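You operate a simulated robot arm through the tools that you are given. There is no shell and no other tool.

Carry out the task below with a simulated robot arm. There is one attempt and no reset: what you move stays moved.

TASK
Purple crackles: mute it, move its jack to white, gain to four green lamps, white fader to 0 dB.
Fine: other gains and mutes stay as they are.

It is judged by the outcome, as a careful person would: the job done as asked, and still so three seconds after it is handed in. It fails if anything else is knocked over, pushed out of place, dropped, spilled or broken.

THE ROBOT
A 7-joint arm with a two-finger parallel gripper, fixed in place. Base frame: the origin is on the floor under the middle of its stand, x ahead of it, y to its left, z up; the work surface is at about z = 802. Lengths are in mm, angles in rad, forces in N, time in s.
With the tool pointing down near the work surface it reaches from about 300 to 700 mm from the base axis. Its first joint turns from -1.152 to 1.152 rad. Payload 1.57 kg.
The TCP is the grasp point between the finger pads, 30 mm short of the fingertips. In the tool frame z runs along the fingers and y along their closing line. The gripper opens to 110 mm. The fingers are 24 mm wide and 12 mm thick; the gripper's body (48 by 112 mm) begins 78 mm behind the TCP.
Orientation is told as [roll, pitch, yaw] about the base's x, y, z axes, in that order, counted from this pose: with the fingers straight down and closing along the base's y, the tool's x points along the base's -x, its y along +y and its z along -z.

THE INTERFACE
- The arm moves only by the tool jog_arm. Its argument "series" is a list of rows, each a list of 7 numbers: the shift along the tool's x, y, z in units of 250 mm (1.0 is 250 mm), then the turn, a rotation vector about the tool's x, y, z in units of 60 degrees (1.0 is 60 degrees), then the gripper command, from -1 (fully open) to 1 (shut), values between in proportion. In form: [[tx, ty, tz, ax, ay, az, grip], ...]. A call has 1 to 20 rows; each row is the pose to reach, as a shift and turn from the pose commanded when the call began, along the tool's axes at that moment. A call with a number of a shift or a turn outside -1 to 1 is refused whole. A row lasts 0.2 s, in which the tool goes at most 50 mm and 0.15 rad; a call with a longer step from one row to the next is refused whole, and so is a gripper value outside its range. A pose out of reach is approached as far as the arm can. The call stops where the force on the tool passes 40 N (or 10 N more than at its start, if that is more) or the arm is blocked; 0.2 s more then pass. The fingers move at their own pace (about 108 mm/s each) and stop on an object; they squeeze with about 23 N. The grip force told is the motor's: it shows also when the fingers shut on nothing. Time passes only in rows, and 0.2 s behind the last, so rows that repeat a pose let the fingers close. The reply holds the time, the measured pose of the TCP, the force on the tool along the base axes, the opening and the grip force, in the units named above and with some noise, with the torque about the TCP (base axes, N m) and any sound that the robot's microphone picked up.
- Cameras (640 x 400 px; columns grow to the right, rows downward): "scene" is fixed at [165.9, -394.4, 1405.2]; the picture's right is [0.75, -0.66, 0.00], its down [-0.38, -0.44, -0.82] and it looks along [0.54, 0.62, -0.58] (base axes); focal length 332 px, centre (320, 200). "wrist" rides on the gripper at [70, 16, -141] in the tool frame; the picture's right is [-0.23, 0.97, 0.00], its down [-0.86, -0.20, -0.48] and it looks along [-0.47, -0.11, 0.88] (tool axes); focal length 222 px, centre (320, 200). There is no depth. A picture from a camera that has moved, and an enlarged one, comes with that camera's place and axes in the base frame and with its lens.
- camera(camera): a new picture of that camera. The clock stands still meanwhile.
- inspect(camera, box): a new picture of the part [left, top, right, bottom] of that camera's present view, enlarged. The clock stands still meanwhile.
- hand_in(): hands the job in; it is judged then, once.

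Places have to be worked out from the pictures, the camera data and where the tool is seen. Open the gripper and draw the arm clear of the work before you hand the job in, unless the task says otherwise.

The tools are called after "Call:" by a JSON object that holds its "fn" and its "kwargs". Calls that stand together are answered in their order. jog_arm: Moves the arm, as the interface text tells. Its arguments: {"type":"object","properties":{"series":{"type":"array","items":{"type":"array","items":{"type":"number"}}}},"required":["series"]} The other tools are called the same way: camera (camera) takes a picture; inspect (camera, box) takes an enlarged picture of a part of a camera's view; hand_in () hands the job in.

At the start:

```text
t: 0.0
tcp_pos: [396.5, 11.2, 1091.1]
orientation: [0.001, 0.0, 0.0]
wrist_force: [0.6, 0.0, 0.5]
wrist_torque: [0.04, -0.01, 0.01]
grip_width: 109.9
gripper_force: 0.1
```

scene: 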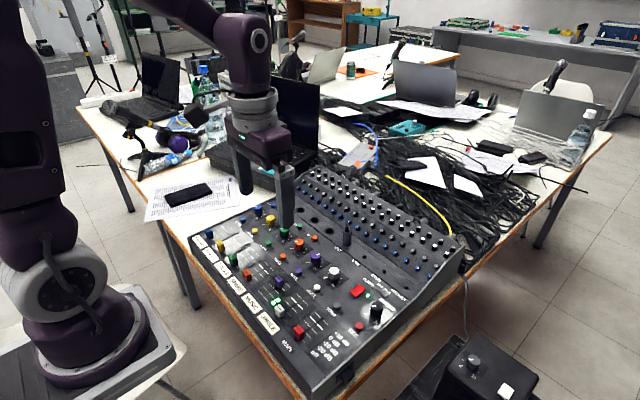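
wrist: 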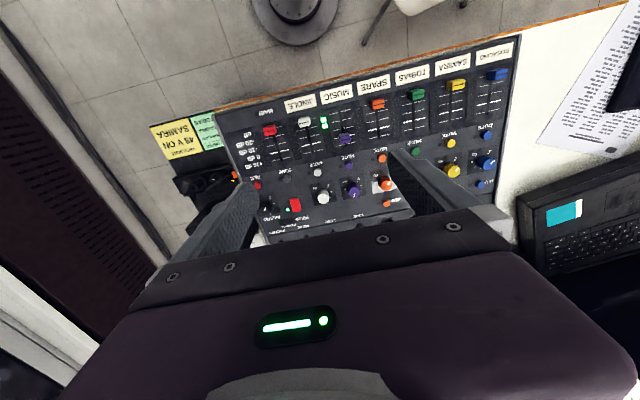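

I start by looking closer at the mixer in both cameras to identify the channels, jacks, faders and lamps.

Call:
{"fn": "inspect", "kwargs": {"camera": "scene", "box": [180, 150, 480, 390]}}

Call:
{"fn": "inspect", "kwargs": {"camera": "wrist", "box": [150, 30, 530, 250]}}

Call:
{"fn": "inspect", "kwargs": {"camera": "scene", "box": [420, 320, 560, 400]}}

```text
1.67 times, centred on (330, 270) of scene
camera zoom: at [165.9, -394.4, 1405.2], right [0.75, -0.66, 0.0], down [-0.38, -0.44, -0.82], along [0.54, 0.62, -0.58], focal length 554 px, centre (303, 83)
```

zoom: 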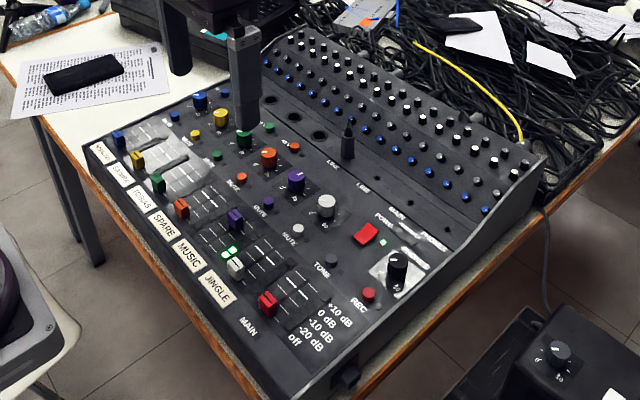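

```text
1.68 times, centred on (340, 140) of wrist
camera zoom: at [325.6, 27.6, 1232.3], right [0.23, 0.97, 0.0], down [0.86, -0.2, 0.48], along [0.47, -0.11, -0.88], focal length 374 px, centre (286, 301)
```

zoom: 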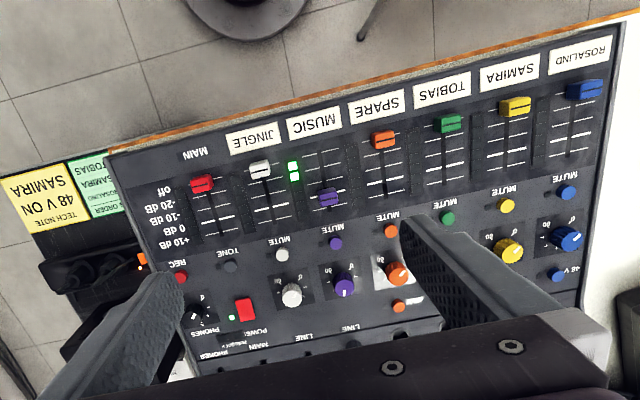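

```text
4.57 times, centred on (490, 360) of scene
camera zoom: at [165.9, -394.4, 1405.2], right [0.75, -0.66, 0.0], down [-0.38, -0.44, -0.82], along [0.54, 0.62, -0.58], focal length 1519 px, centre (-457, -531)
```

zoom: 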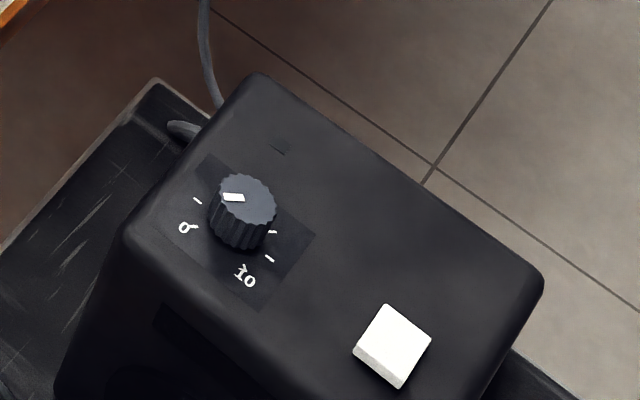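

The channels read Rosalind(blue), Samira(yellow), Tobias(green), Spare(orange), Music(purple), Jingle(white) and Main(red); by triangulating, the panel is at roughly z≈820. I move the arm forward and slightly right at a safe height so the wrist camera can see the jack sockets.

Call:
{"fn": "jog_arm", "kwargs": {"series": [[-0.11, -0.04, 0.02, 0, 0, 0, -1], [-0.22, -0.08, 0.04, 0, 0, 0, -1], [-0.334, -0.124, 0.06, 0, 0, 0, -1], [-0.334, -0.124, 0.06, 0, 0, 0, -1]]}}

Call:
{"fn": "camera", "kwargs": {"camera": "wrist"}}

Call:
{"fn": "inspect", "kwargs": {"camera": "scene", "box": [260, 180, 420, 280]}}

Call:
{"fn": "inspect", "kwargs": {"camera": "scene", "box": [180, 200, 380, 380]}}

```text
t: 1.0
tcp_pos: [482.2, -18.7, 1075.0]
orientation: [-0.001, 0.001, 0.0]
wrist_force: [0.4, 1.0, 1.0]
wrist_torque: [-0.03, -0.01, -0.02]
grip_width: 109.9
gripper_force: 0.1
```

```text
taken
camera wrist: at [410.1, -2.4, 1217.2], right [0.23, 0.97, 0.0], down [0.86, -0.2, 0.48], along [0.47, -0.11, -0.88], focal length 222 px, centre (320, 200)
```

wrist: 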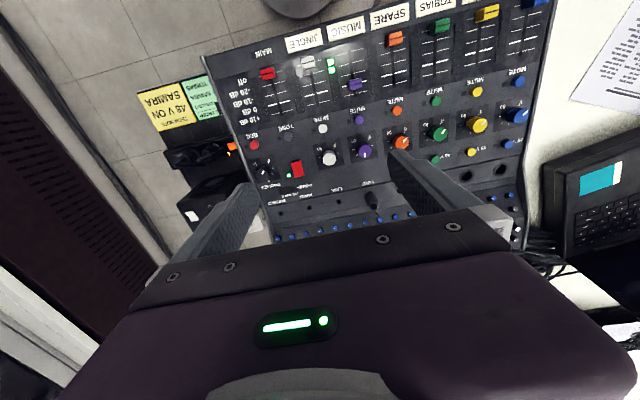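

```text
4.00 times, centred on (340, 230) of scene
camera zoom: at [165.9, -394.4, 1405.2], right [0.75, -0.66, 0.0], down [-0.38, -0.44, -0.82], along [0.54, 0.62, -0.58], focal length 1329 px, centre (240, 80)
```

zoom: 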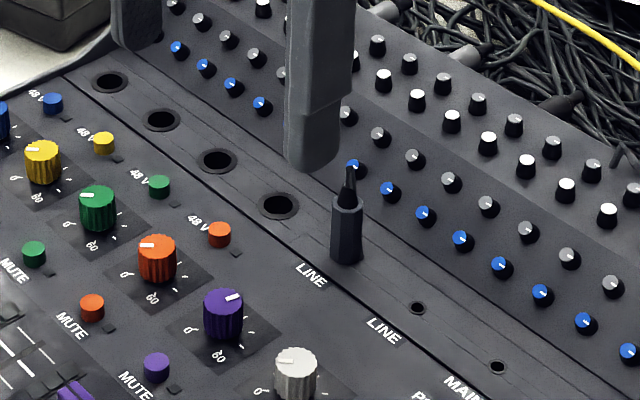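

```text
2.22 times, centred on (280, 290) of scene
camera zoom: at [165.9, -394.4, 1405.2], right [0.75, -0.66, 0.0], down [-0.38, -0.44, -0.82], along [0.54, 0.62, -0.58], focal length 738 px, centre (409, 0)
```

zoom: 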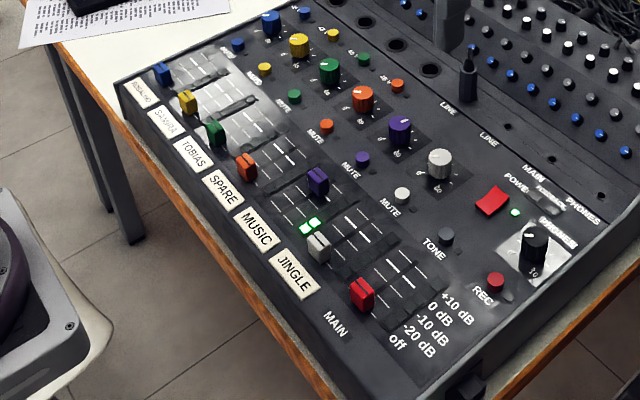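

The jack plug stands upright in purple's LINE socket and white's LINE socket next to it is empty. I zoom the wrist view to see details of the controls.

Call:
{"fn": "inspect", "kwargs": {"camera": "wrist", "box": [240, 30, 420, 140]}}

Call:
{"fn": "inspect", "kwargs": {"camera": "wrist", "box": [250, 120, 430, 240]}}

Call:
{"fn": "inspect", "kwargs": {"camera": "scene", "box": [240, 270, 340, 345]}}

Call:
{"fn": "inspect", "kwargs": {"camera": "scene", "box": [290, 230, 400, 310]}}

```text
3.56 times, centred on (330, 85) of wrist
camera zoom: at [410.1, -2.4, 1217.2], right [0.23, 0.97, 0.0], down [0.86, -0.2, 0.48], along [0.47, -0.11, -0.88], focal length 790 px, centre (284, 609)
```

zoom: 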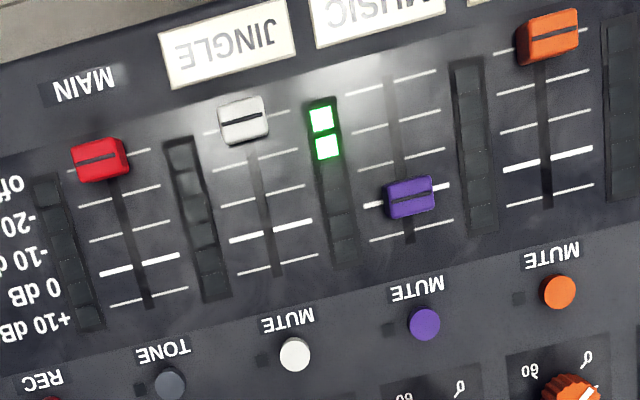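

```text
3.33 times, centred on (340, 180) of wrist
camera zoom: at [410.1, -2.4, 1217.2], right [0.23, 0.97, 0.0], down [0.86, -0.2, 0.48], along [0.47, -0.11, -0.88], focal length 740 px, centre (253, 267)
```

zoom: 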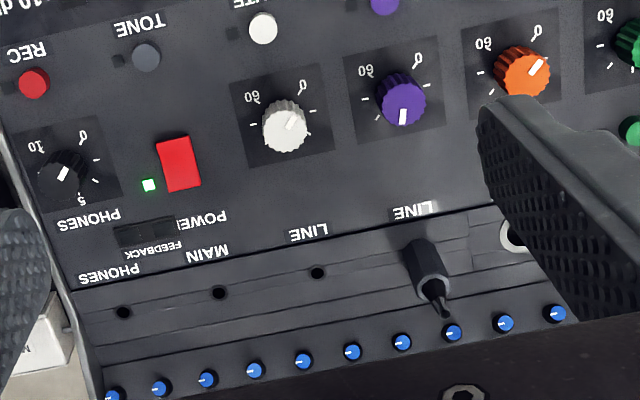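

```text
5.33 times, centred on (290, 308) of scene
camera zoom: at [165.9, -394.4, 1405.2], right [0.75, -0.66, 0.0], down [-0.38, -0.44, -0.82], along [0.54, 0.62, -0.58], focal length 1772 px, centre (480, -373)
```

zoom: 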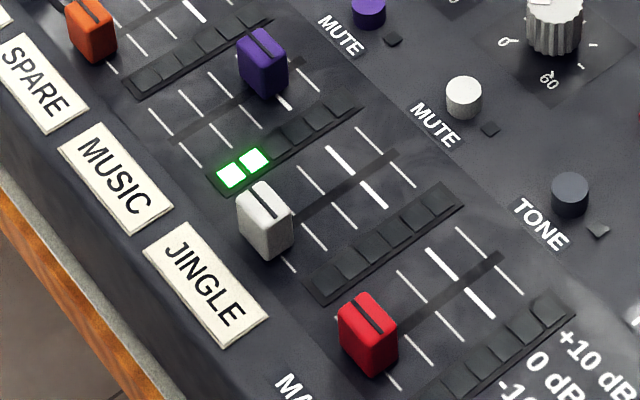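

```text
5.00 times, centred on (345, 270) of scene
camera zoom: at [165.9, -394.4, 1405.2], right [0.75, -0.66, 0.0], down [-0.38, -0.44, -0.82], along [0.54, 0.62, -0.58], focal length 1661 px, centre (195, -150)
```

zoom: 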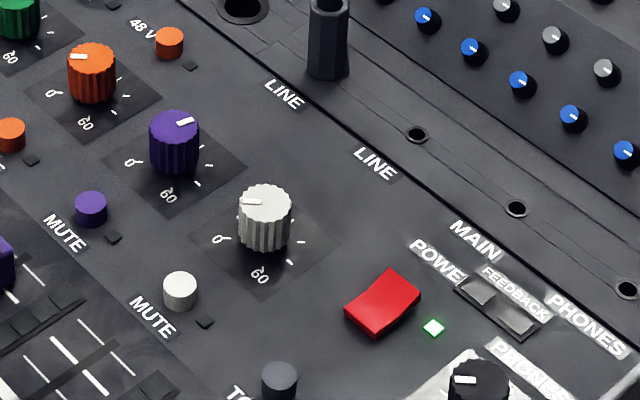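

The layout is axis-aligned with about 64 mm pitch: purple mute sits at about (485, 49.5), the white gain at (536, -14), the white fader at (386, -14) with its 0 dB line at x≈430, and the sockets at x≈638. I close the fingers and hover above the purple mute button to check the alignment.

Call:
{"fn": "jog_arm", "kwargs": {"series": [[-0.01, 0.14, 0.1, 0, 0, 0, 1], [-0.016, 0.272, 0.25, 0, 0, 0, 1], [-0.016, 0.272, 0.42, 0, 0, 0, 1], [-0.016, 0.272, 0.6, 0, 0, 0, 1], [-0.016, 0.272, 0.66, 0, 0, 0, 1], [-0.016, 0.272, 0.66, 0, 0, 0, 1]]}}

Call:
{"fn": "camera", "kwargs": {"camera": "wrist"}}

Call:
{"fn": "camera", "kwargs": {"camera": "scene"}}

```text
t: 2.4
tcp_pos: [484.8, 47.6, 909.0]
orientation: [0.001, -0.001, 0.001]
wrist_force: [-0.6, 0.4, 0.2]
wrist_torque: [0.0, -0.02, -0.02]
grip_width: 0.0
gripper_force: 21.5
```

```text
taken
camera wrist: at [414.4, 64.9, 1051.6], right [0.23, 0.97, 0.0], down [0.86, -0.2, 0.48], along [0.47, -0.11, -0.88], focal length 222 px, centre (320, 200)
```

wrist: 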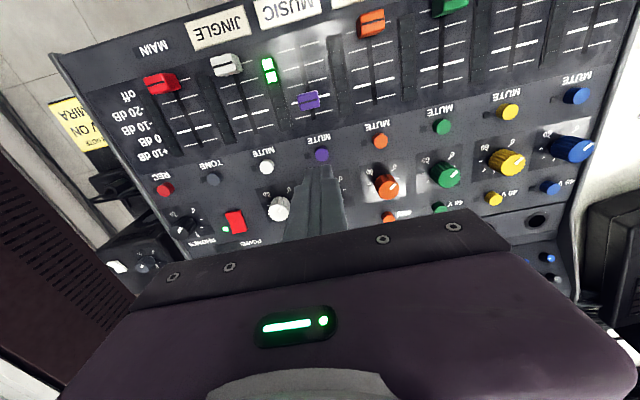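

```text
taken
```

scene: 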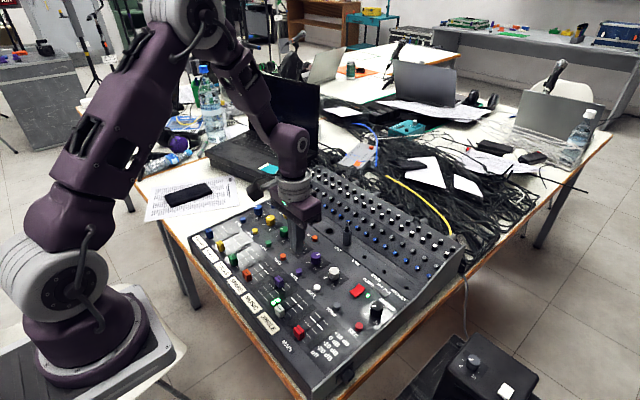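

I zoom in to check the fingertip's position against the purple mute button.

Call:
{"fn": "inspect", "kwargs": {"camera": "wrist", "box": [220, 50, 400, 240]}}

Call:
{"fn": "inspect", "kwargs": {"camera": "scene", "box": [250, 200, 370, 300]}}

```text
2.11 times, centred on (310, 145) of wrist
camera zoom: at [414.4, 64.9, 1051.6], right [0.23, 0.97, 0.0], down [0.86, -0.2, 0.48], along [0.47, -0.11, -0.88], focal length 468 px, centre (341, 316)
```

zoom: 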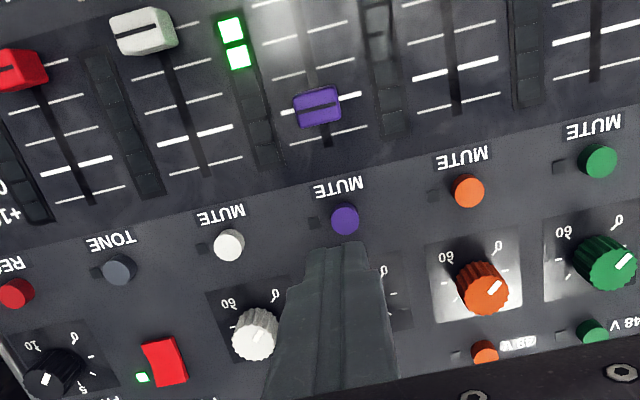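

```text
4.00 times, centred on (310, 250) of scene
camera zoom: at [165.9, -394.4, 1405.2], right [0.75, -0.66, 0.0], down [-0.38, -0.44, -0.82], along [0.54, 0.62, -0.58], focal length 1329 px, centre (360, 0)
```

zoom: 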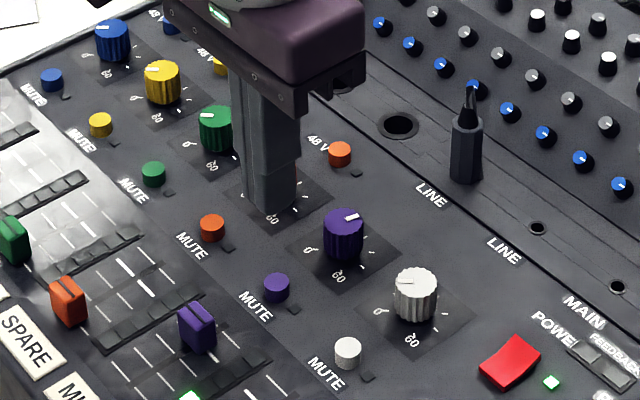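

The projected fingertip matches the picture to about 1 mm, and the button is at about (484, 50.3) with its top near z≈818. I shift 1.5 mm left and descend to just above it.

Call:
{"fn": "jog_arm", "kwargs": {"series": [[0, 0.007, 0.1, 0, 0, 0, 1], [0, 0.007, 0.18, 0, 0, 0, 1], [0, 0.007, 0.216, 0, 0, 0, 1], [0, 0.007, 0.216, 0, 0, 0, 1]]}}

Call:
{"fn": "inspect", "kwargs": {"camera": "scene", "box": [250, 220, 350, 300]}}

Call:
{"fn": "inspect", "kwargs": {"camera": "wrist", "box": [240, 80, 400, 220]}}

```text
t: 3.4
tcp_pos: [484.9, 50.8, 855.8]
orientation: [0.001, 0.001, 0.002]
wrist_force: [-1.2, -1.2, 0.5]
wrist_torque: [0.02, -0.02, 0.0]
grip_width: 0.2
gripper_force: 21.1
```

```text
5.00 times, centred on (300, 260) of scene
camera zoom: at [165.9, -394.4, 1405.2], right [0.75, -0.66, 0.0], down [-0.38, -0.44, -0.82], along [0.54, 0.62, -0.58], focal length 1661 px, centre (420, -100)
```

zoom: 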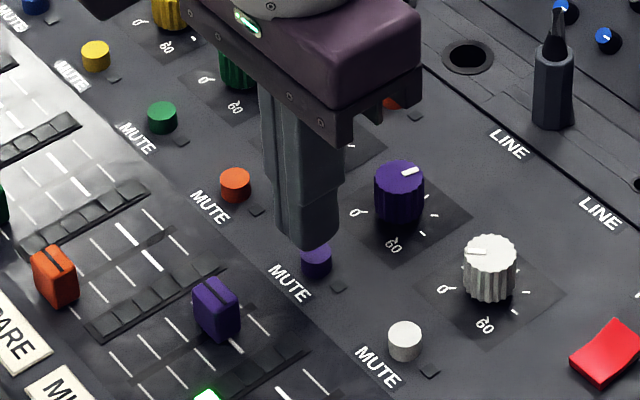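

```text
2.86 times, centred on (320, 150) of wrist
camera zoom: at [413.5, 66.9, 998.3], right [0.23, 0.97, 0.0], down [0.86, -0.2, 0.48], along [0.47, -0.11, -0.88], focal length 635 px, centre (320, 343)
```

zoom: 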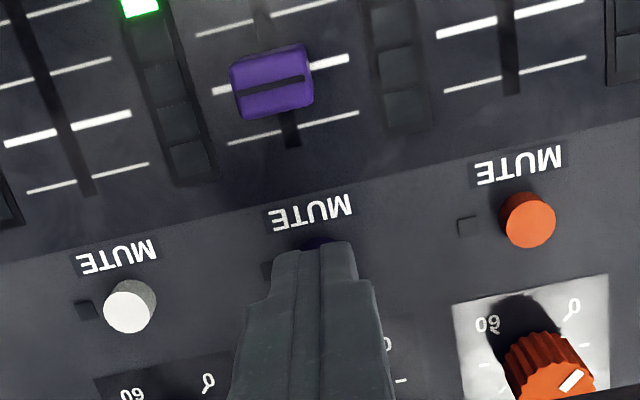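

The fingertips are centred above the purple button; now I press gently in small steps, watching force and sound.

Call:
{"fn": "jog_arm", "kwargs": {"series": [[0, 0, 0.008, 0, 0, 0, 1], [0, 0, 0.016, 0, 0, 0, 1], [0, 0, 0.024, 0, 0, 0, 1], [0, 0, 0.03, 0, 0, 0, 1]]}}

Call:
{"fn": "inspect", "kwargs": {"camera": "scene", "box": [250, 220, 350, 300]}}

```text
t: 4.4
tcp_pos: [483.3, 49.7, 849.1]
orientation: [0.0, 0.0, 0.001]
wrist_force: [-0.4, -0.6, -0.9]
wrist_torque: [-0.03, -0.02, 0.01]
grip_width: 0.0
gripper_force: 21.0
```

```text
5.00 times, centred on (300, 260) of scene
camera zoom: at [165.9, -394.4, 1405.2], right [0.75, -0.66, 0.0], down [-0.38, -0.44, -0.82], along [0.54, 0.62, -0.58], focal length 1661 px, centre (420, -100)
```

zoom: 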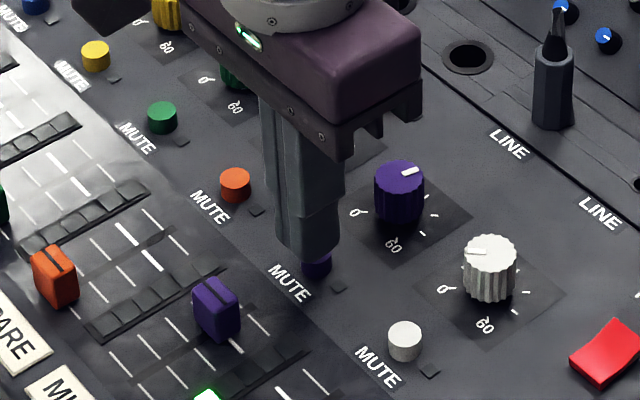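

There is no contact yet at tip z≈819; I continue in 1 mm steps.

Call:
{"fn": "jog_arm", "kwargs": {"series": [[0, 0, 0.004, 0, 0, 0, 1], [0, 0, 0.008, 0, 0, 0, 1], [0, 0, 0.012, 0, 0, 0, 1], [0, 0, 0.016, 0, 0, 0, 1]]}}

Call:
{"fn": "inspect", "kwargs": {"camera": "scene", "box": [250, 220, 350, 300]}}

```text
t: 5.4
tcp_pos: [484.7, 50.0, 845.1]
orientation: [0.0, 0.0, 0.0]
wrist_force: [-0.2, -0.9, -0.4]
wrist_torque: [0.0, 0.01, 0.01]
grip_width: 0.0
gripper_force: 21.2
```

```text
5.00 times, centred on (300, 260) of scene
camera zoom: at [165.9, -394.4, 1405.2], right [0.75, -0.66, 0.0], down [-0.38, -0.44, -0.82], along [0.54, 0.62, -0.58], focal length 1661 px, centre (420, -100)
```

zoom: 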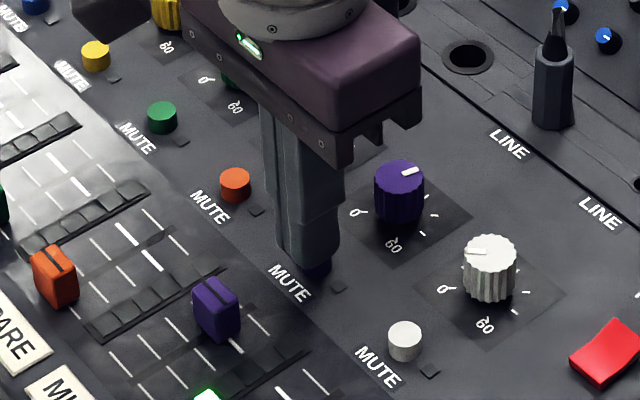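

Still no contact force at tip z≈815; I keep descending in 1 mm steps.

Call:
{"fn": "jog_arm", "kwargs": {"series": [[0, 0, 0.004, 0, 0, 0, 1], [0, 0, 0.008, 0, 0, 0, 1], [0, 0, 0.012, 0, 0, 0, 1]]}}

Call:
{"fn": "inspect", "kwargs": {"camera": "scene", "box": [250, 220, 350, 300]}}

```text
t: 6.2
tcp_pos: [484.0, 50.0, 841.2]
orientation: [-0.001, -0.001, -0.001]
wrist_force: [-1.4, -1.0, -0.2]
wrist_torque: [0.01, 0.02, 0.0]
grip_width: 0.0
gripper_force: 21.0
```

```text
5.00 times, centred on (300, 260) of scene
camera zoom: at [165.9, -394.4, 1405.2], right [0.75, -0.66, 0.0], down [-0.38, -0.44, -0.82], along [0.54, 0.62, -0.58], focal length 1661 px, centre (420, -100)
```

zoom: 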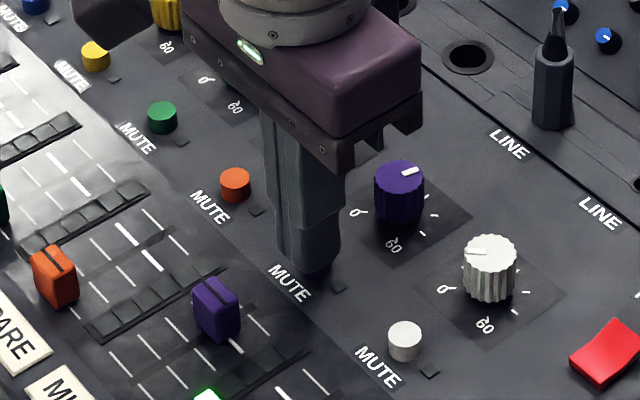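

The tip is at z≈811.5 and just about covers the button, still with no force. I continue with two 1 mm steps.

Call:
{"fn": "jog_arm", "kwargs": {"series": [[0, 0, 0.004, 0, 0, 0, 1], [0, 0, 0.008, 0, 0, 0, 1]]}}

Call:
{"fn": "inspect", "kwargs": {"camera": "scene", "box": [250, 220, 350, 300]}}

```text
t: 6.8
tcp_pos: [484.3, 48.5, 840.4]
orientation: [0.001, -0.001, 0.001]
wrist_force: [-0.4, 1.1, 2.0]
wrist_torque: [0.03, -0.03, -0.02]
grip_width: 0.2
gripper_force: 21.5
```

```text
5.00 times, centred on (300, 260) of scene
camera zoom: at [165.8, -394.4, 1405.2], right [0.75, -0.66, 0.0], down [-0.38, -0.44, -0.82], along [0.54, 0.62, -0.58], focal length 1661 px, centre (420, -100)
```

zoom: 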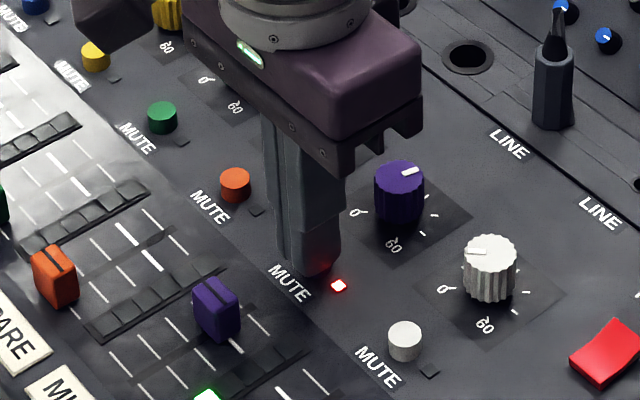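

The purple mute lamp has lit red. I lift straight up and check that it stays lit.

Call:
{"fn": "jog_arm", "kwargs": {"series": [[0, 0, -0.02, 0, 0, 0, 1], [0, 0, -0.1, 0, 0, 0, 1], [0, 0, -0.25, 0, 0, 0, 1], [0, 0, -0.4, 0, 0, 0, 1], [0, 0, -0.4, 0, 0, 0, 1]]}}

Call:
{"fn": "inspect", "kwargs": {"camera": "scene", "box": [230, 200, 370, 310]}}

Call:
{"fn": "inspect", "kwargs": {"camera": "wrist", "box": [220, 30, 420, 200]}}

```text
t: 8.0
tcp_pos: [483.9, 49.8, 940.0]
orientation: [0.0, -0.001, -0.001]
wrist_force: [0.2, 0.5, -0.4]
wrist_torque: [-0.03, 0.01, -0.03]
grip_width: 0.0
gripper_force: 21.7
```

```text
3.64 times, centred on (300, 255) of scene
camera zoom: at [165.8, -394.4, 1405.2], right [0.75, -0.66, 0.0], down [-0.38, -0.44, -0.82], along [0.54, 0.62, -0.58], focal length 1208 px, centre (393, 0)
```

zoom: 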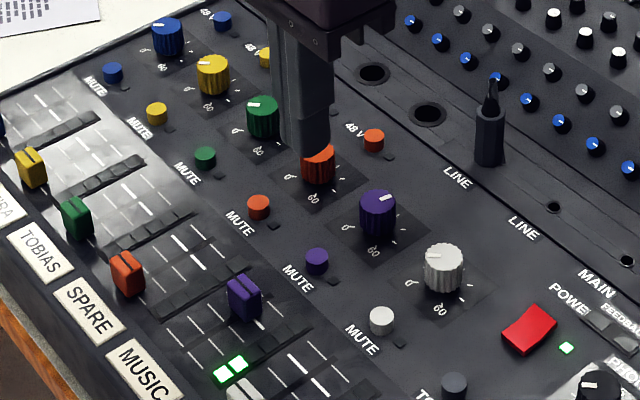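

```text
2.35 times, centred on (320, 115) of wrist
camera zoom: at [413.3, 66.3, 1082.1], right [0.23, 0.97, 0.0], down [0.86, -0.2, 0.48], along [0.47, -0.11, -0.88], focal length 523 px, centre (320, 400)
```

zoom: 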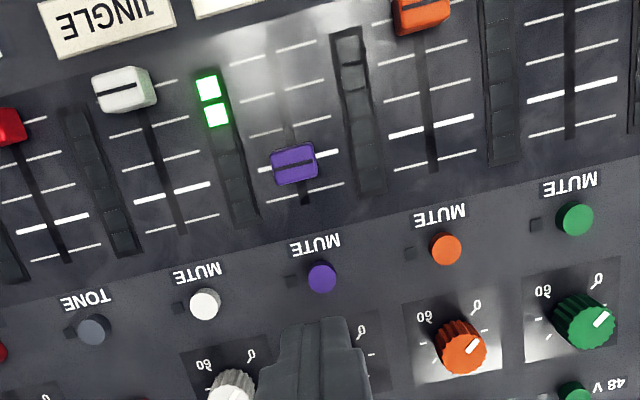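

The lamp went dark again after release, so the press probably only touched the switching point or didn't latch. I press again more decisively, a few millimetres deeper, and look while it is held.

Call:
{"fn": "jog_arm", "kwargs": {"series": [[0, 0, 0.19, 0, 0, 0, 1], [0, 0, 0.34, 0, 0, 0, 1], [0, 0, 0.38, 0, 0, 0, 1], [0, 0, 0.396, 0, 0, 0, 1], [0, 0, 0.404, 0, 0, 0, 1], [0, 0, 0.412, 0, 0, 0, 1]]}}

Call:
{"fn": "inspect", "kwargs": {"camera": "scene", "box": [250, 220, 350, 300]}}

```text
t: 9.4
tcp_pos: [483.9, 49.6, 836.1]
orientation: [0.0, 0.001, -0.001]
wrist_force: [-0.3, -0.5, 0.8]
wrist_torque: [-0.04, 0.0, -0.02]
grip_width: 0.0
gripper_force: 21.8
heard: click
```

```text
5.00 times, centred on (300, 260) of scene
camera zoom: at [165.8, -394.4, 1405.2], right [0.75, -0.66, 0.0], down [-0.38, -0.44, -0.82], along [0.54, 0.62, -0.58], focal length 1661 px, centre (420, -100)
```

zoom: 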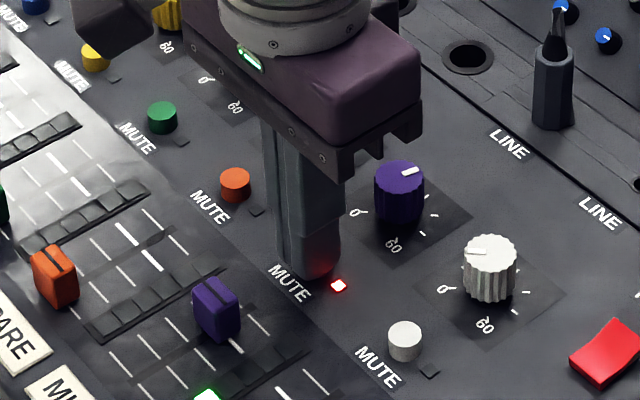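

A click was heard this time and the lamp is lit. I lift off and check that it latched.

Call:
{"fn": "jog_arm", "kwargs": {"series": [[0, 0, -0.03, 0, 0, 0, 1], [0, 0, -0.12, 0, 0, 0, 1], [0, 0, -0.27, 0, 0, 0, 1], [0, 0, -0.42, 0, 0, 0, 1], [0, 0, -0.42, 0, 0, 0, 1]]}}

Call:
{"fn": "inspect", "kwargs": {"camera": "scene", "box": [230, 200, 370, 310]}}

Call:
{"fn": "inspect", "kwargs": {"camera": "wrist", "box": [220, 30, 420, 200]}}

```text
t: 10.6
tcp_pos: [483.7, 49.5, 942.0]
orientation: [0.001, 0.001, 0.0]
wrist_force: [0.0, 0.0, 0.3]
wrist_torque: [0.02, 0.01, -0.01]
grip_width: 0.0
gripper_force: 21.6
```

```text
3.64 times, centred on (300, 255) of scene
camera zoom: at [165.8, -394.4, 1405.2], right [0.75, -0.66, 0.0], down [-0.38, -0.44, -0.82], along [0.54, 0.62, -0.58], focal length 1208 px, centre (393, 0)
```

zoom: 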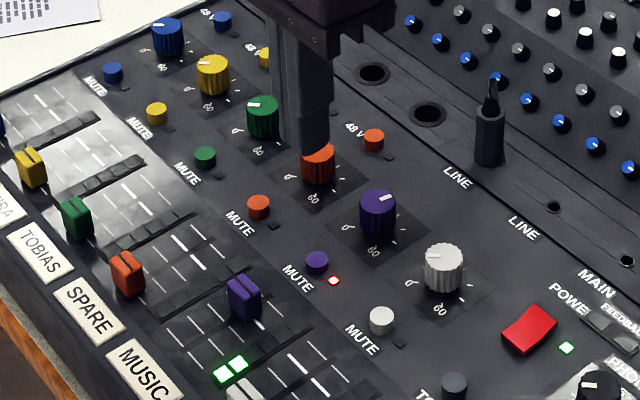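

```text
2.35 times, centred on (320, 115) of wrist
camera zoom: at [412.9, 66.1, 1083.9], right [0.23, 0.97, 0.0], down [0.86, -0.2, 0.48], along [0.47, -0.11, -0.88], focal length 523 px, centre (320, 400)
```

zoom: 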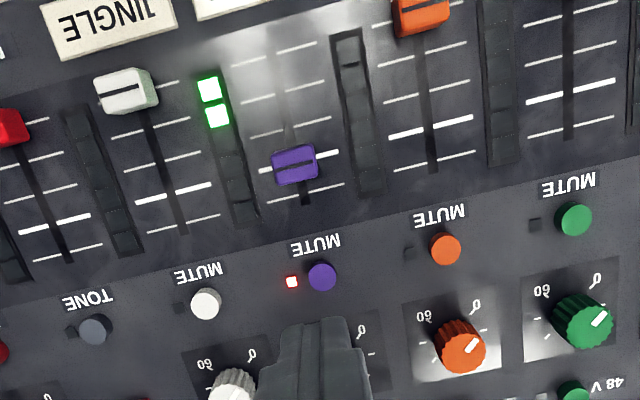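

Purple is muted and the lamp stays lit. Next I move back over the sockets with the gripper open, to locate the plug and white's socket precisely.

Call:
{"fn": "jog_arm", "kwargs": {"series": [[-0.05, -0.01, -0.15, 0, 0, 0, 0.5], [-0.18, -0.02, -0.232, 0, 0, 0, 0], [-0.324, -0.03, -0.232, 0, 0, 0, -0.5], [-0.324, -0.03, -0.232, 0, 0, 0, -0.5]]}}

Call:
{"fn": "camera", "kwargs": {"camera": "wrist"}}

Call:
{"fn": "inspect", "kwargs": {"camera": "scene", "box": [310, 210, 400, 280]}}

```text
t: 11.6
tcp_pos: [565.3, 43.2, 999.1]
orientation: [0.0, -0.001, 0.0]
wrist_force: [-0.7, 0.0, 0.9]
wrist_torque: [-0.04, 0.0, -0.01]
grip_width: 82.4
gripper_force: 0.1
```

```text
taken
camera wrist: at [494.6, 59.0, 1141.1], right [0.23, 0.97, 0.0], down [0.86, -0.2, 0.48], along [0.47, -0.11, -0.88], focal length 222 px, centre (320, 200)
```

wrist: 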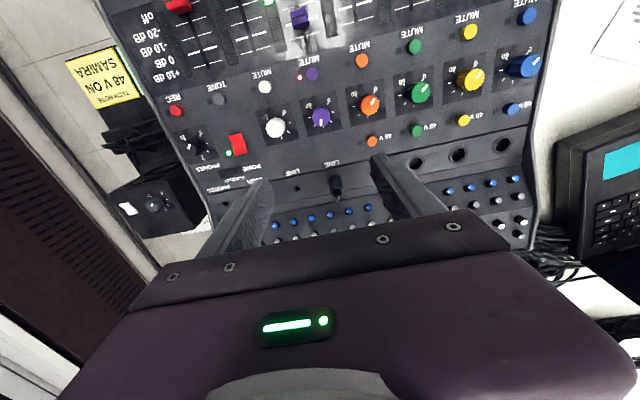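

```text
5.71 times, centred on (355, 245) of scene
camera zoom: at [165.9, -394.4, 1405.2], right [0.75, -0.66, 0.0], down [-0.38, -0.44, -0.82], along [0.54, 0.62, -0.58], focal length 1899 px, centre (120, -57)
```

zoom: 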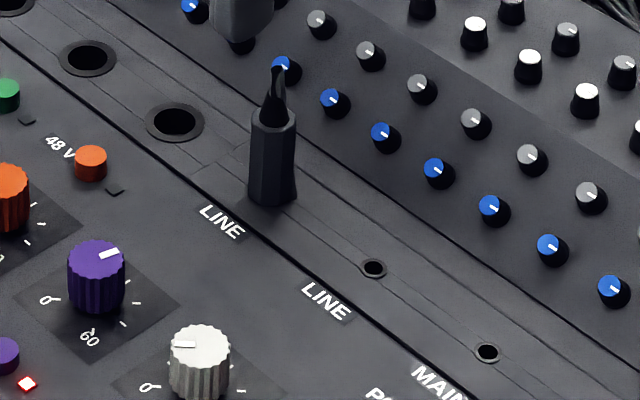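

Call:
{"fn": "inspect", "kwargs": {"camera": "wrist", "box": [260, 140, 400, 230]}}

```text
4.44 times, centred on (330, 185) of wrist
camera zoom: at [494.6, 59.0, 1141.1], right [0.23, 0.97, 0.0], down [0.86, -0.2, 0.48], along [0.47, -0.11, -0.88], focal length 987 px, centre (276, 267)
```

zoom: 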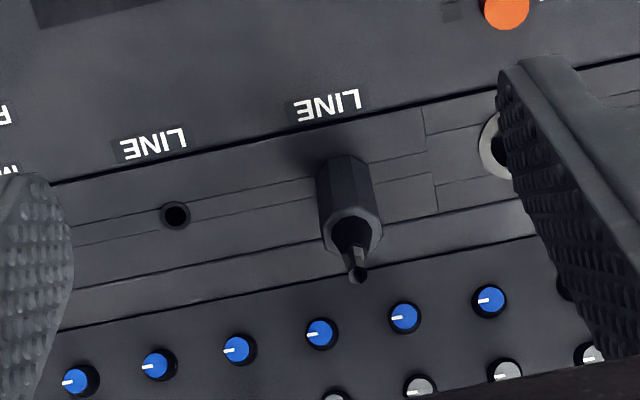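

Triangulating two wrist views puts the panel at z≈802.5, white's LINE socket at about (644.5, -15.2), and the plug at about (644.5, 49.5), with a body about 20 mm wide reaching to z≈840 and a boot to about 878. I move above the plug with the gripper half open and check the alignment.

Call:
{"fn": "jog_arm", "kwargs": {"series": [[-0.16, 0.012, 0.08, 0, 0, 0, 0.0], [-0.3, 0.025, 0.16, 0, 0, 0, 0.0], [-0.32, 0.025, 0.24, 0, 0, 0, 0.0], [-0.32, 0.025, 0.24, 0, 0, 0, 0.0]]}}

Call:
{"fn": "camera", "kwargs": {"camera": "wrist"}}

Call:
{"fn": "inspect", "kwargs": {"camera": "scene", "box": [290, 180, 410, 280]}}

Call:
{"fn": "inspect", "kwargs": {"camera": "wrist", "box": [240, 120, 400, 240]}}

```text
t: 12.6
tcp_pos: [644.8, 49.1, 939.3]
orientation: [0.0, 0.001, 0.0]
wrist_force: [-0.2, 0.4, 0.5]
wrist_torque: [0.01, 0.03, 0.02]
grip_width: 54.9
gripper_force: 0.1
```

```text
taken
camera wrist: at [574.4, 65.6, 1081.9], right [0.23, 0.97, 0.0], down [0.86, -0.2, 0.48], along [0.47, -0.11, -0.88], focal length 222 px, centre (320, 200)
```

wrist: 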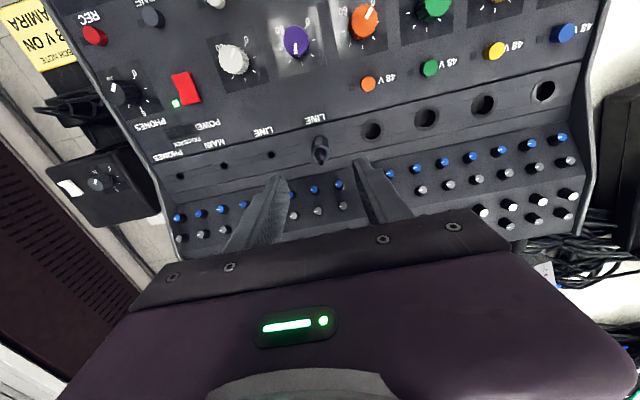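

```text
4.00 times, centred on (350, 230) of scene
camera zoom: at [165.9, -394.4, 1405.2], right [0.75, -0.66, 0.0], down [-0.38, -0.44, -0.82], along [0.54, 0.62, -0.58], focal length 1329 px, centre (200, 80)
```

zoom: 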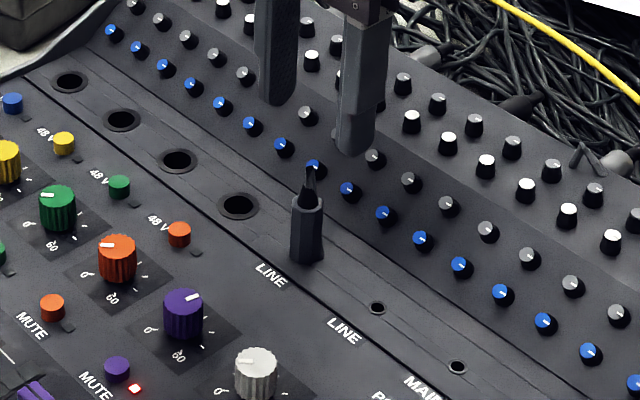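

```text
3.33 times, centred on (320, 180) of wrist
camera zoom: at [574.4, 65.6, 1081.9], right [0.23, 0.97, 0.0], down [0.86, -0.2, 0.48], along [0.47, -0.11, -0.88], focal length 740 px, centre (320, 267)
```

zoom: 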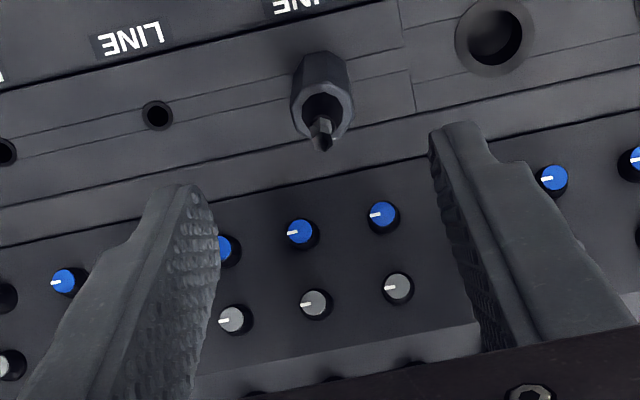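

The plug's centre is at about (643.8, 50.0) and the TCP is above it within 0.5 mm. I descend around the plug body with the fingers open, to TCP z≈838.

Call:
{"fn": "jog_arm", "kwargs": {"series": [[0, 0.0016, 0.12, 0, 0, 0, 0.0], [0, 0.0016, 0.25, 0, 0, 0, 0.0], [0, 0.0016, 0.36, 0, 0, 0, 0.0], [0, 0.0016, 0.41, 0, 0, 0, 0.0], [0, 0.0016, 0.41, 0, 0, 0, 0.0]]}}

Call:
{"fn": "inspect", "kwargs": {"camera": "scene", "box": [290, 180, 410, 280]}}

Call:
{"fn": "inspect", "kwargs": {"camera": "wrist", "box": [240, 120, 400, 240]}}

```text
t: 13.8
tcp_pos: [645.0, 49.6, 837.3]
orientation: [-0.001, 0.0, 0.0]
wrist_force: [0.4, -0.3, -0.7]
wrist_torque: [-0.01, 0.01, 0.02]
grip_width: 55.0
gripper_force: 0.0
```

```text
4.00 times, centred on (350, 230) of scene
camera zoom: at [165.9, -394.4, 1405.2], right [0.75, -0.66, 0.0], down [-0.38, -0.44, -0.82], along [0.54, 0.62, -0.58], focal length 1329 px, centre (200, 80)
```

zoom: 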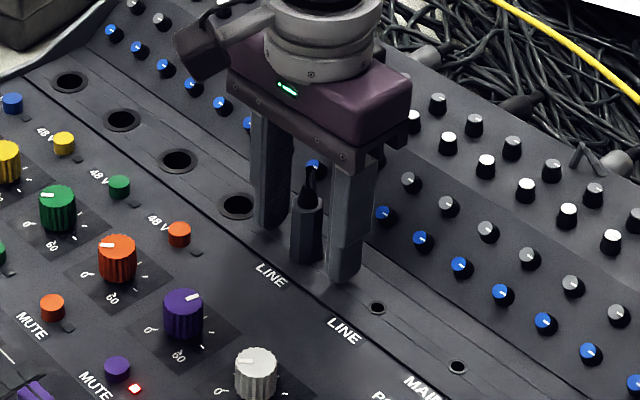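

```text
3.33 times, centred on (320, 180) of wrist
camera zoom: at [574.5, 66.1, 979.1], right [0.23, 0.97, 0.0], down [0.85, -0.2, 0.48], along [0.47, -0.11, -0.88], focal length 740 px, centre (320, 267)
```

zoom: 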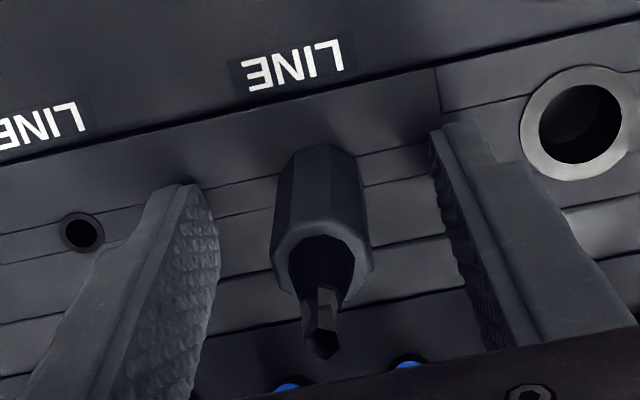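

The fingers straddle the plug evenly. I close the gripper on it.

Call:
{"fn": "jog_arm", "kwargs": {"series": [[0, 0, 0, 0, 0, 0, 0.4], [0, 0, 0, 0, 0, 0, 0.7], [0, 0, 0, 0, 0, 0, 1], [0, 0, 0, 0, 0, 0, 1], [0, 0, 0, 0, 0, 0, 1]]}}

Call:
{"fn": "inspect", "kwargs": {"camera": "wrist", "box": [240, 120, 400, 240]}}

```text
t: 15.0
tcp_pos: [645.8, 48.8, 837.5]
orientation: [0.0, -0.001, 0.0]
wrist_force: [0.4, 1.5, 0.0]
wrist_torque: [0.04, 0.02, -0.02]
grip_width: 19.1
gripper_force: 23.0
```

```text
3.33 times, centred on (320, 180) of wrist
camera zoom: at [574.4, 66.1, 979.2], right [0.23, 0.97, 0.0], down [0.86, -0.2, 0.48], along [0.47, -0.11, -0.88], focal length 740 px, centre (320, 267)
```

zoom: 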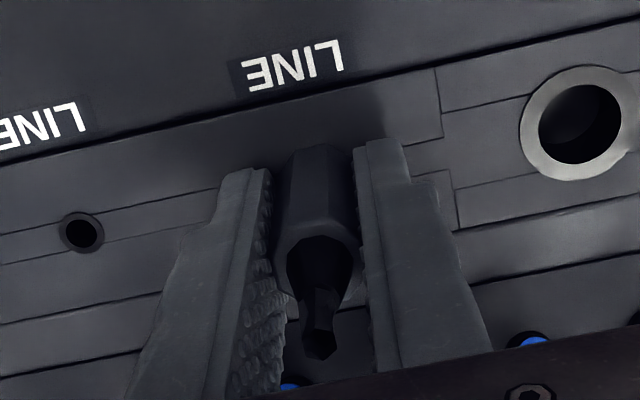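

The plug is gripped at 19.1 mm width with 23 N. I pull it straight up, slowly at first.

Call:
{"fn": "jog_arm", "kwargs": {"series": [[0, 0, -0.008, 0, 0, 0, 1], [0, 0, -0.016, 0, 0, 0, 1], [0, 0, -0.032, 0, 0, 0, 1], [0, 0, -0.06, 0, 0, 0, 1], [0, 0, -0.1, 0, 0, 0, 1], [0, 0, -0.14, 0, 0, 0, 1], [0, 0, -0.18, 0, 0, 0, 1], [0, 0, -0.22, 0, 0, 0, 1], [0, 0, -0.22, 0, 0, 0, 1]]}}

Call:
{"fn": "inspect", "kwargs": {"camera": "scene", "box": [290, 180, 410, 280]}}

Call:
{"fn": "inspect", "kwargs": {"camera": "wrist", "box": [240, 120, 400, 240]}}

```text
t: 17.0
tcp_pos: [645.7, 49.4, 892.5]
orientation: [0.001, 0.001, 0.001]
wrist_force: [-0.2, 0.0, -0.3]
wrist_torque: [0.0, -0.01, -0.02]
grip_width: 19.1
gripper_force: 22.7
```

```text
4.00 times, centred on (350, 230) of scene
camera zoom: at [165.9, -394.4, 1405.2], right [0.75, -0.66, 0.0], down [-0.38, -0.44, -0.82], along [0.54, 0.62, -0.58], focal length 1329 px, centre (200, 80)
```

zoom: 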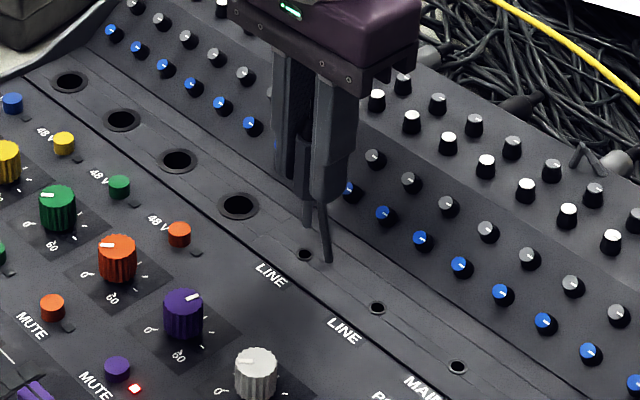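

```text
3.33 times, centred on (320, 180) of wrist
camera zoom: at [574.0, 65.7, 1034.1], right [0.23, 0.97, 0.0], down [0.86, -0.2, 0.48], along [0.47, -0.11, -0.88], focal length 740 px, centre (320, 267)
```

zoom: 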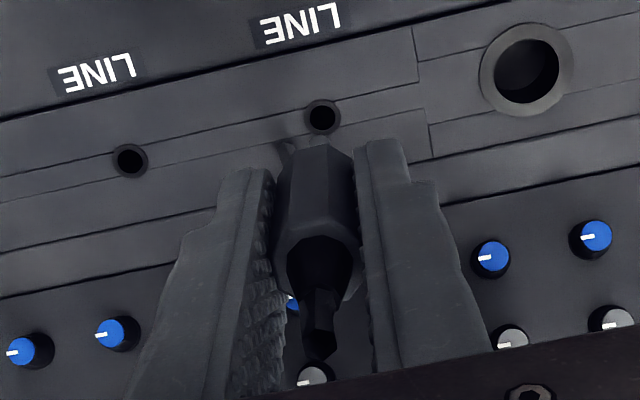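

The plug is out. I look closer at its pin and at whatever is hanging below it.

Call:
{"fn": "inspect", "kwargs": {"camera": "scene", "box": [340, 205, 390, 250]}}

Call:
{"fn": "inspect", "kwargs": {"camera": "wrist", "box": [290, 140, 350, 190]}}

Call:
{"fn": "inspect", "kwargs": {"camera": "scene", "box": [180, 200, 420, 380]}}

```text
8.89 times, centred on (365, 228) of scene
camera zoom: at [165.9, -394.4, 1405.2], right [0.75, -0.66, 0.0], down [-0.38, -0.44, -0.82], along [0.54, 0.62, -0.58], focal length 2954 px, centre (-80, -44)
```

zoom: 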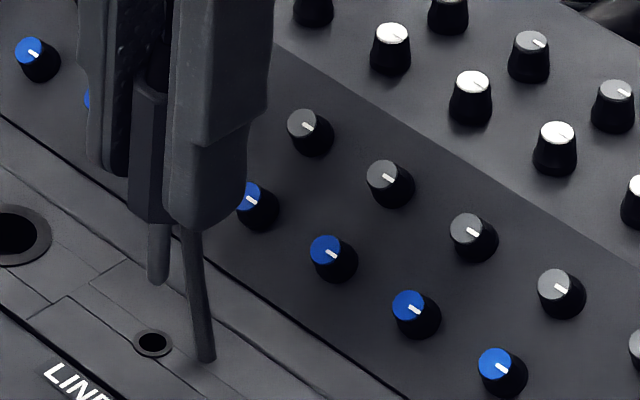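

```text
8.00 times, centred on (320, 165) of wrist
camera zoom: at [574.0, 65.7, 1034.1], right [0.23, 0.97, 0.0], down [0.86, -0.2, 0.48], along [0.47, -0.11, -0.88], focal length 1777 px, centre (320, 480)
```

zoom: 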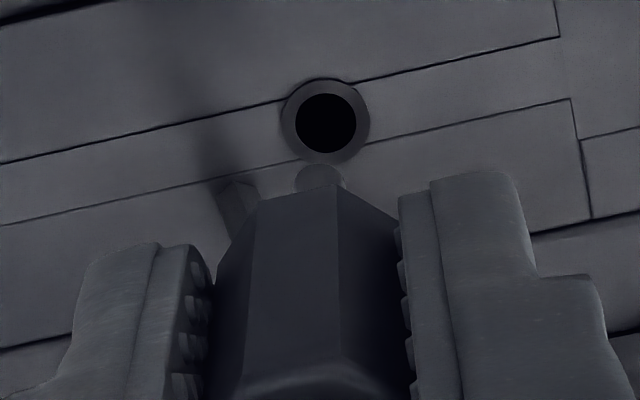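

```text
2.22 times, centred on (300, 290) of scene
camera zoom: at [165.9, -394.4, 1405.2], right [0.75, -0.66, 0.0], down [-0.38, -0.44, -0.82], along [0.54, 0.62, -0.58], focal length 738 px, centre (364, 0)
```

zoom: 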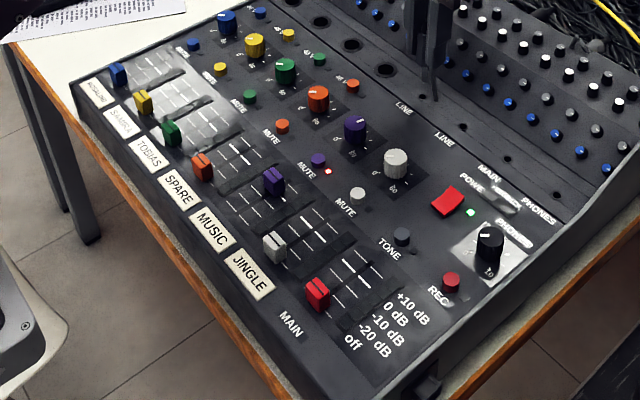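

The pin (about 22 mm) is clear of the socket, but a thin dark rod or cable end shows behind the finger. I raise it further to understand what that is before moving sideways.

Call:
{"fn": "jog_arm", "kwargs": {"series": [[0, 0, -0.06, 0, 0, 0, 1], [0, 0, -0.12, 0, 0, 0, 1], [0, 0, -0.16, 0, 0, 0, 1], [0, 0, -0.16, 0, 0, 0, 1]]}}

Call:
{"fn": "inspect", "kwargs": {"camera": "scene", "box": [330, 180, 400, 250]}}

Call:
{"fn": "inspect", "kwargs": {"camera": "wrist", "box": [270, 110, 370, 220]}}

```text
t: 18.0
tcp_pos: [645.2, 49.1, 931.5]
orientation: [0.0, 0.0, 0.001]
wrist_force: [0.7, 0.0, 0.2]
wrist_torque: [-0.02, -0.02, 0.02]
grip_width: 18.9
gripper_force: 22.7
```

```text
5.71 times, centred on (365, 215) of scene
camera zoom: at [165.9, -394.4, 1405.2], right [0.75, -0.66, 0.0], down [-0.38, -0.44, -0.82], along [0.54, 0.62, -0.58], focal length 1899 px, centre (63, 114)
```

zoom: 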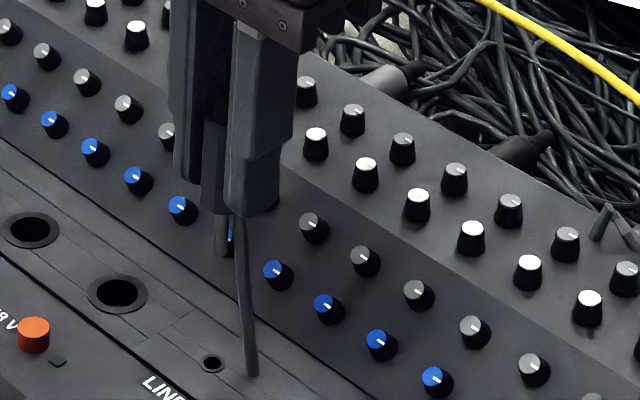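

```text
3.64 times, centred on (320, 165) of wrist
camera zoom: at [574.0, 65.7, 1074.5], right [0.23, 0.97, 0.0], down [0.86, -0.2, 0.48], along [0.47, -0.11, -0.88], focal length 808 px, centre (320, 327)
```

zoom: 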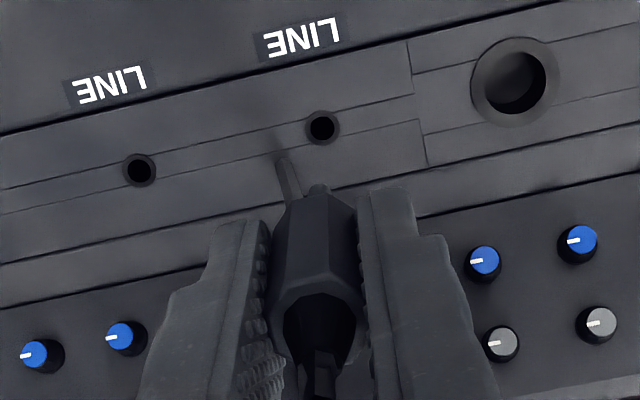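

The thing is the plug's cable, running down to the panel near (651, 35); there's no force from it, so it is slack. The two sockets measure 65.1 mm apart in y at the same x, so I carry the plug sideways by that amount at this height.

Call:
{"fn": "jog_arm", "kwargs": {"series": [[0, -0.08, 0, 0, 0, 0, 1], [0, -0.16, 0, 0, 0, 0, 1], [0, -0.24, 0, 0, 0, 0, 1], [0, -0.2604, 0, 0, 0, 0, 1], [0, -0.2604, 0, 0, 0, 0, 1]]}}

Call:
{"fn": "inspect", "kwargs": {"camera": "scene", "box": [330, 180, 420, 270]}}

Call:
{"fn": "inspect", "kwargs": {"camera": "wrist", "box": [270, 110, 370, 220]}}

```text
t: 19.2
tcp_pos: [643.6, -15.2, 932.7]
orientation: [0.0, 0.0, 0.0]
wrist_force: [0.0, 0.5, -0.2]
wrist_torque: [0.03, -0.01, -0.03]
grip_width: 19.2
gripper_force: 22.9
```

```text
4.44 times, centred on (375, 225) of scene
camera zoom: at [165.9, -394.4, 1405.2], right [0.75, -0.66, 0.0], down [-0.38, -0.44, -0.82], along [0.54, 0.62, -0.58], focal length 1477 px, centre (76, 89)
```

zoom: 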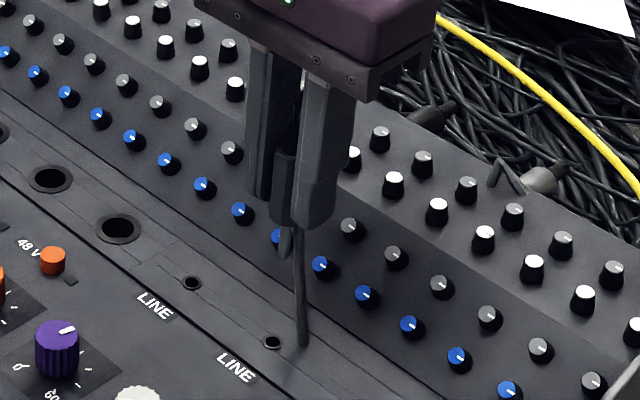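

```text
3.64 times, centred on (320, 165) of wrist
camera zoom: at [573.6, 0.0, 1074.3], right [0.23, 0.97, 0.0], down [0.86, -0.2, 0.48], along [0.47, -0.11, -0.88], focal length 808 px, centre (320, 327)
```

zoom: 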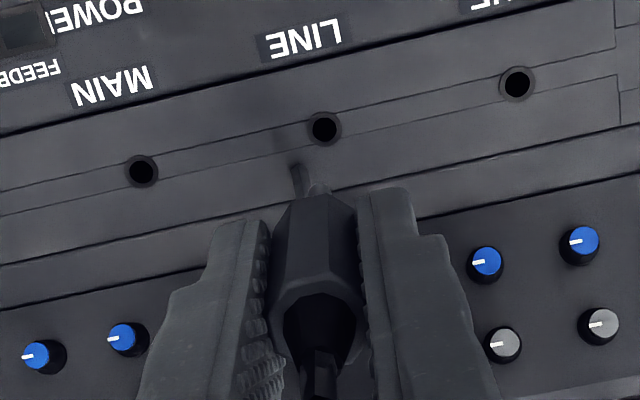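

The cable tail simply trails along with the plug. I zoom in further to compare the socket's position relative to the gripper with the reference I had at the purple socket.

Call:
{"fn": "inspect", "kwargs": {"camera": "wrist", "box": [300, 130, 340, 165]}}

Call:
{"fn": "inspect", "kwargs": {"camera": "scene", "box": [370, 220, 410, 260]}}

```text
11.43 times, centred on (320, 148) of wrist
camera zoom: at [573.6, 0.0, 1074.3], right [0.23, 0.97, 0.0], down [0.86, -0.2, 0.48], along [0.47, -0.11, -0.88], focal length 2538 px, centre (320, 800)
```

zoom: 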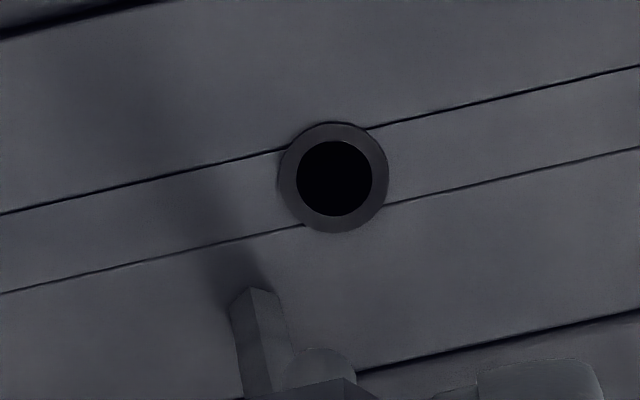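

```text
10.00 times, centred on (390, 240) of scene
camera zoom: at [165.9, -394.4, 1405.2], right [0.75, -0.66, 0.0], down [-0.38, -0.44, -0.82], along [0.54, 0.62, -0.58], focal length 3323 px, centre (-380, -200)
```

zoom: 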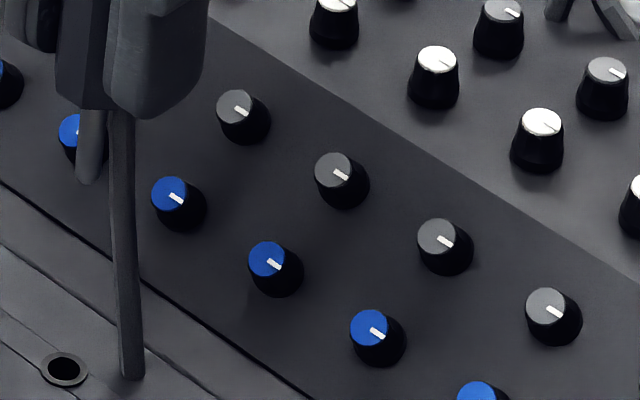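

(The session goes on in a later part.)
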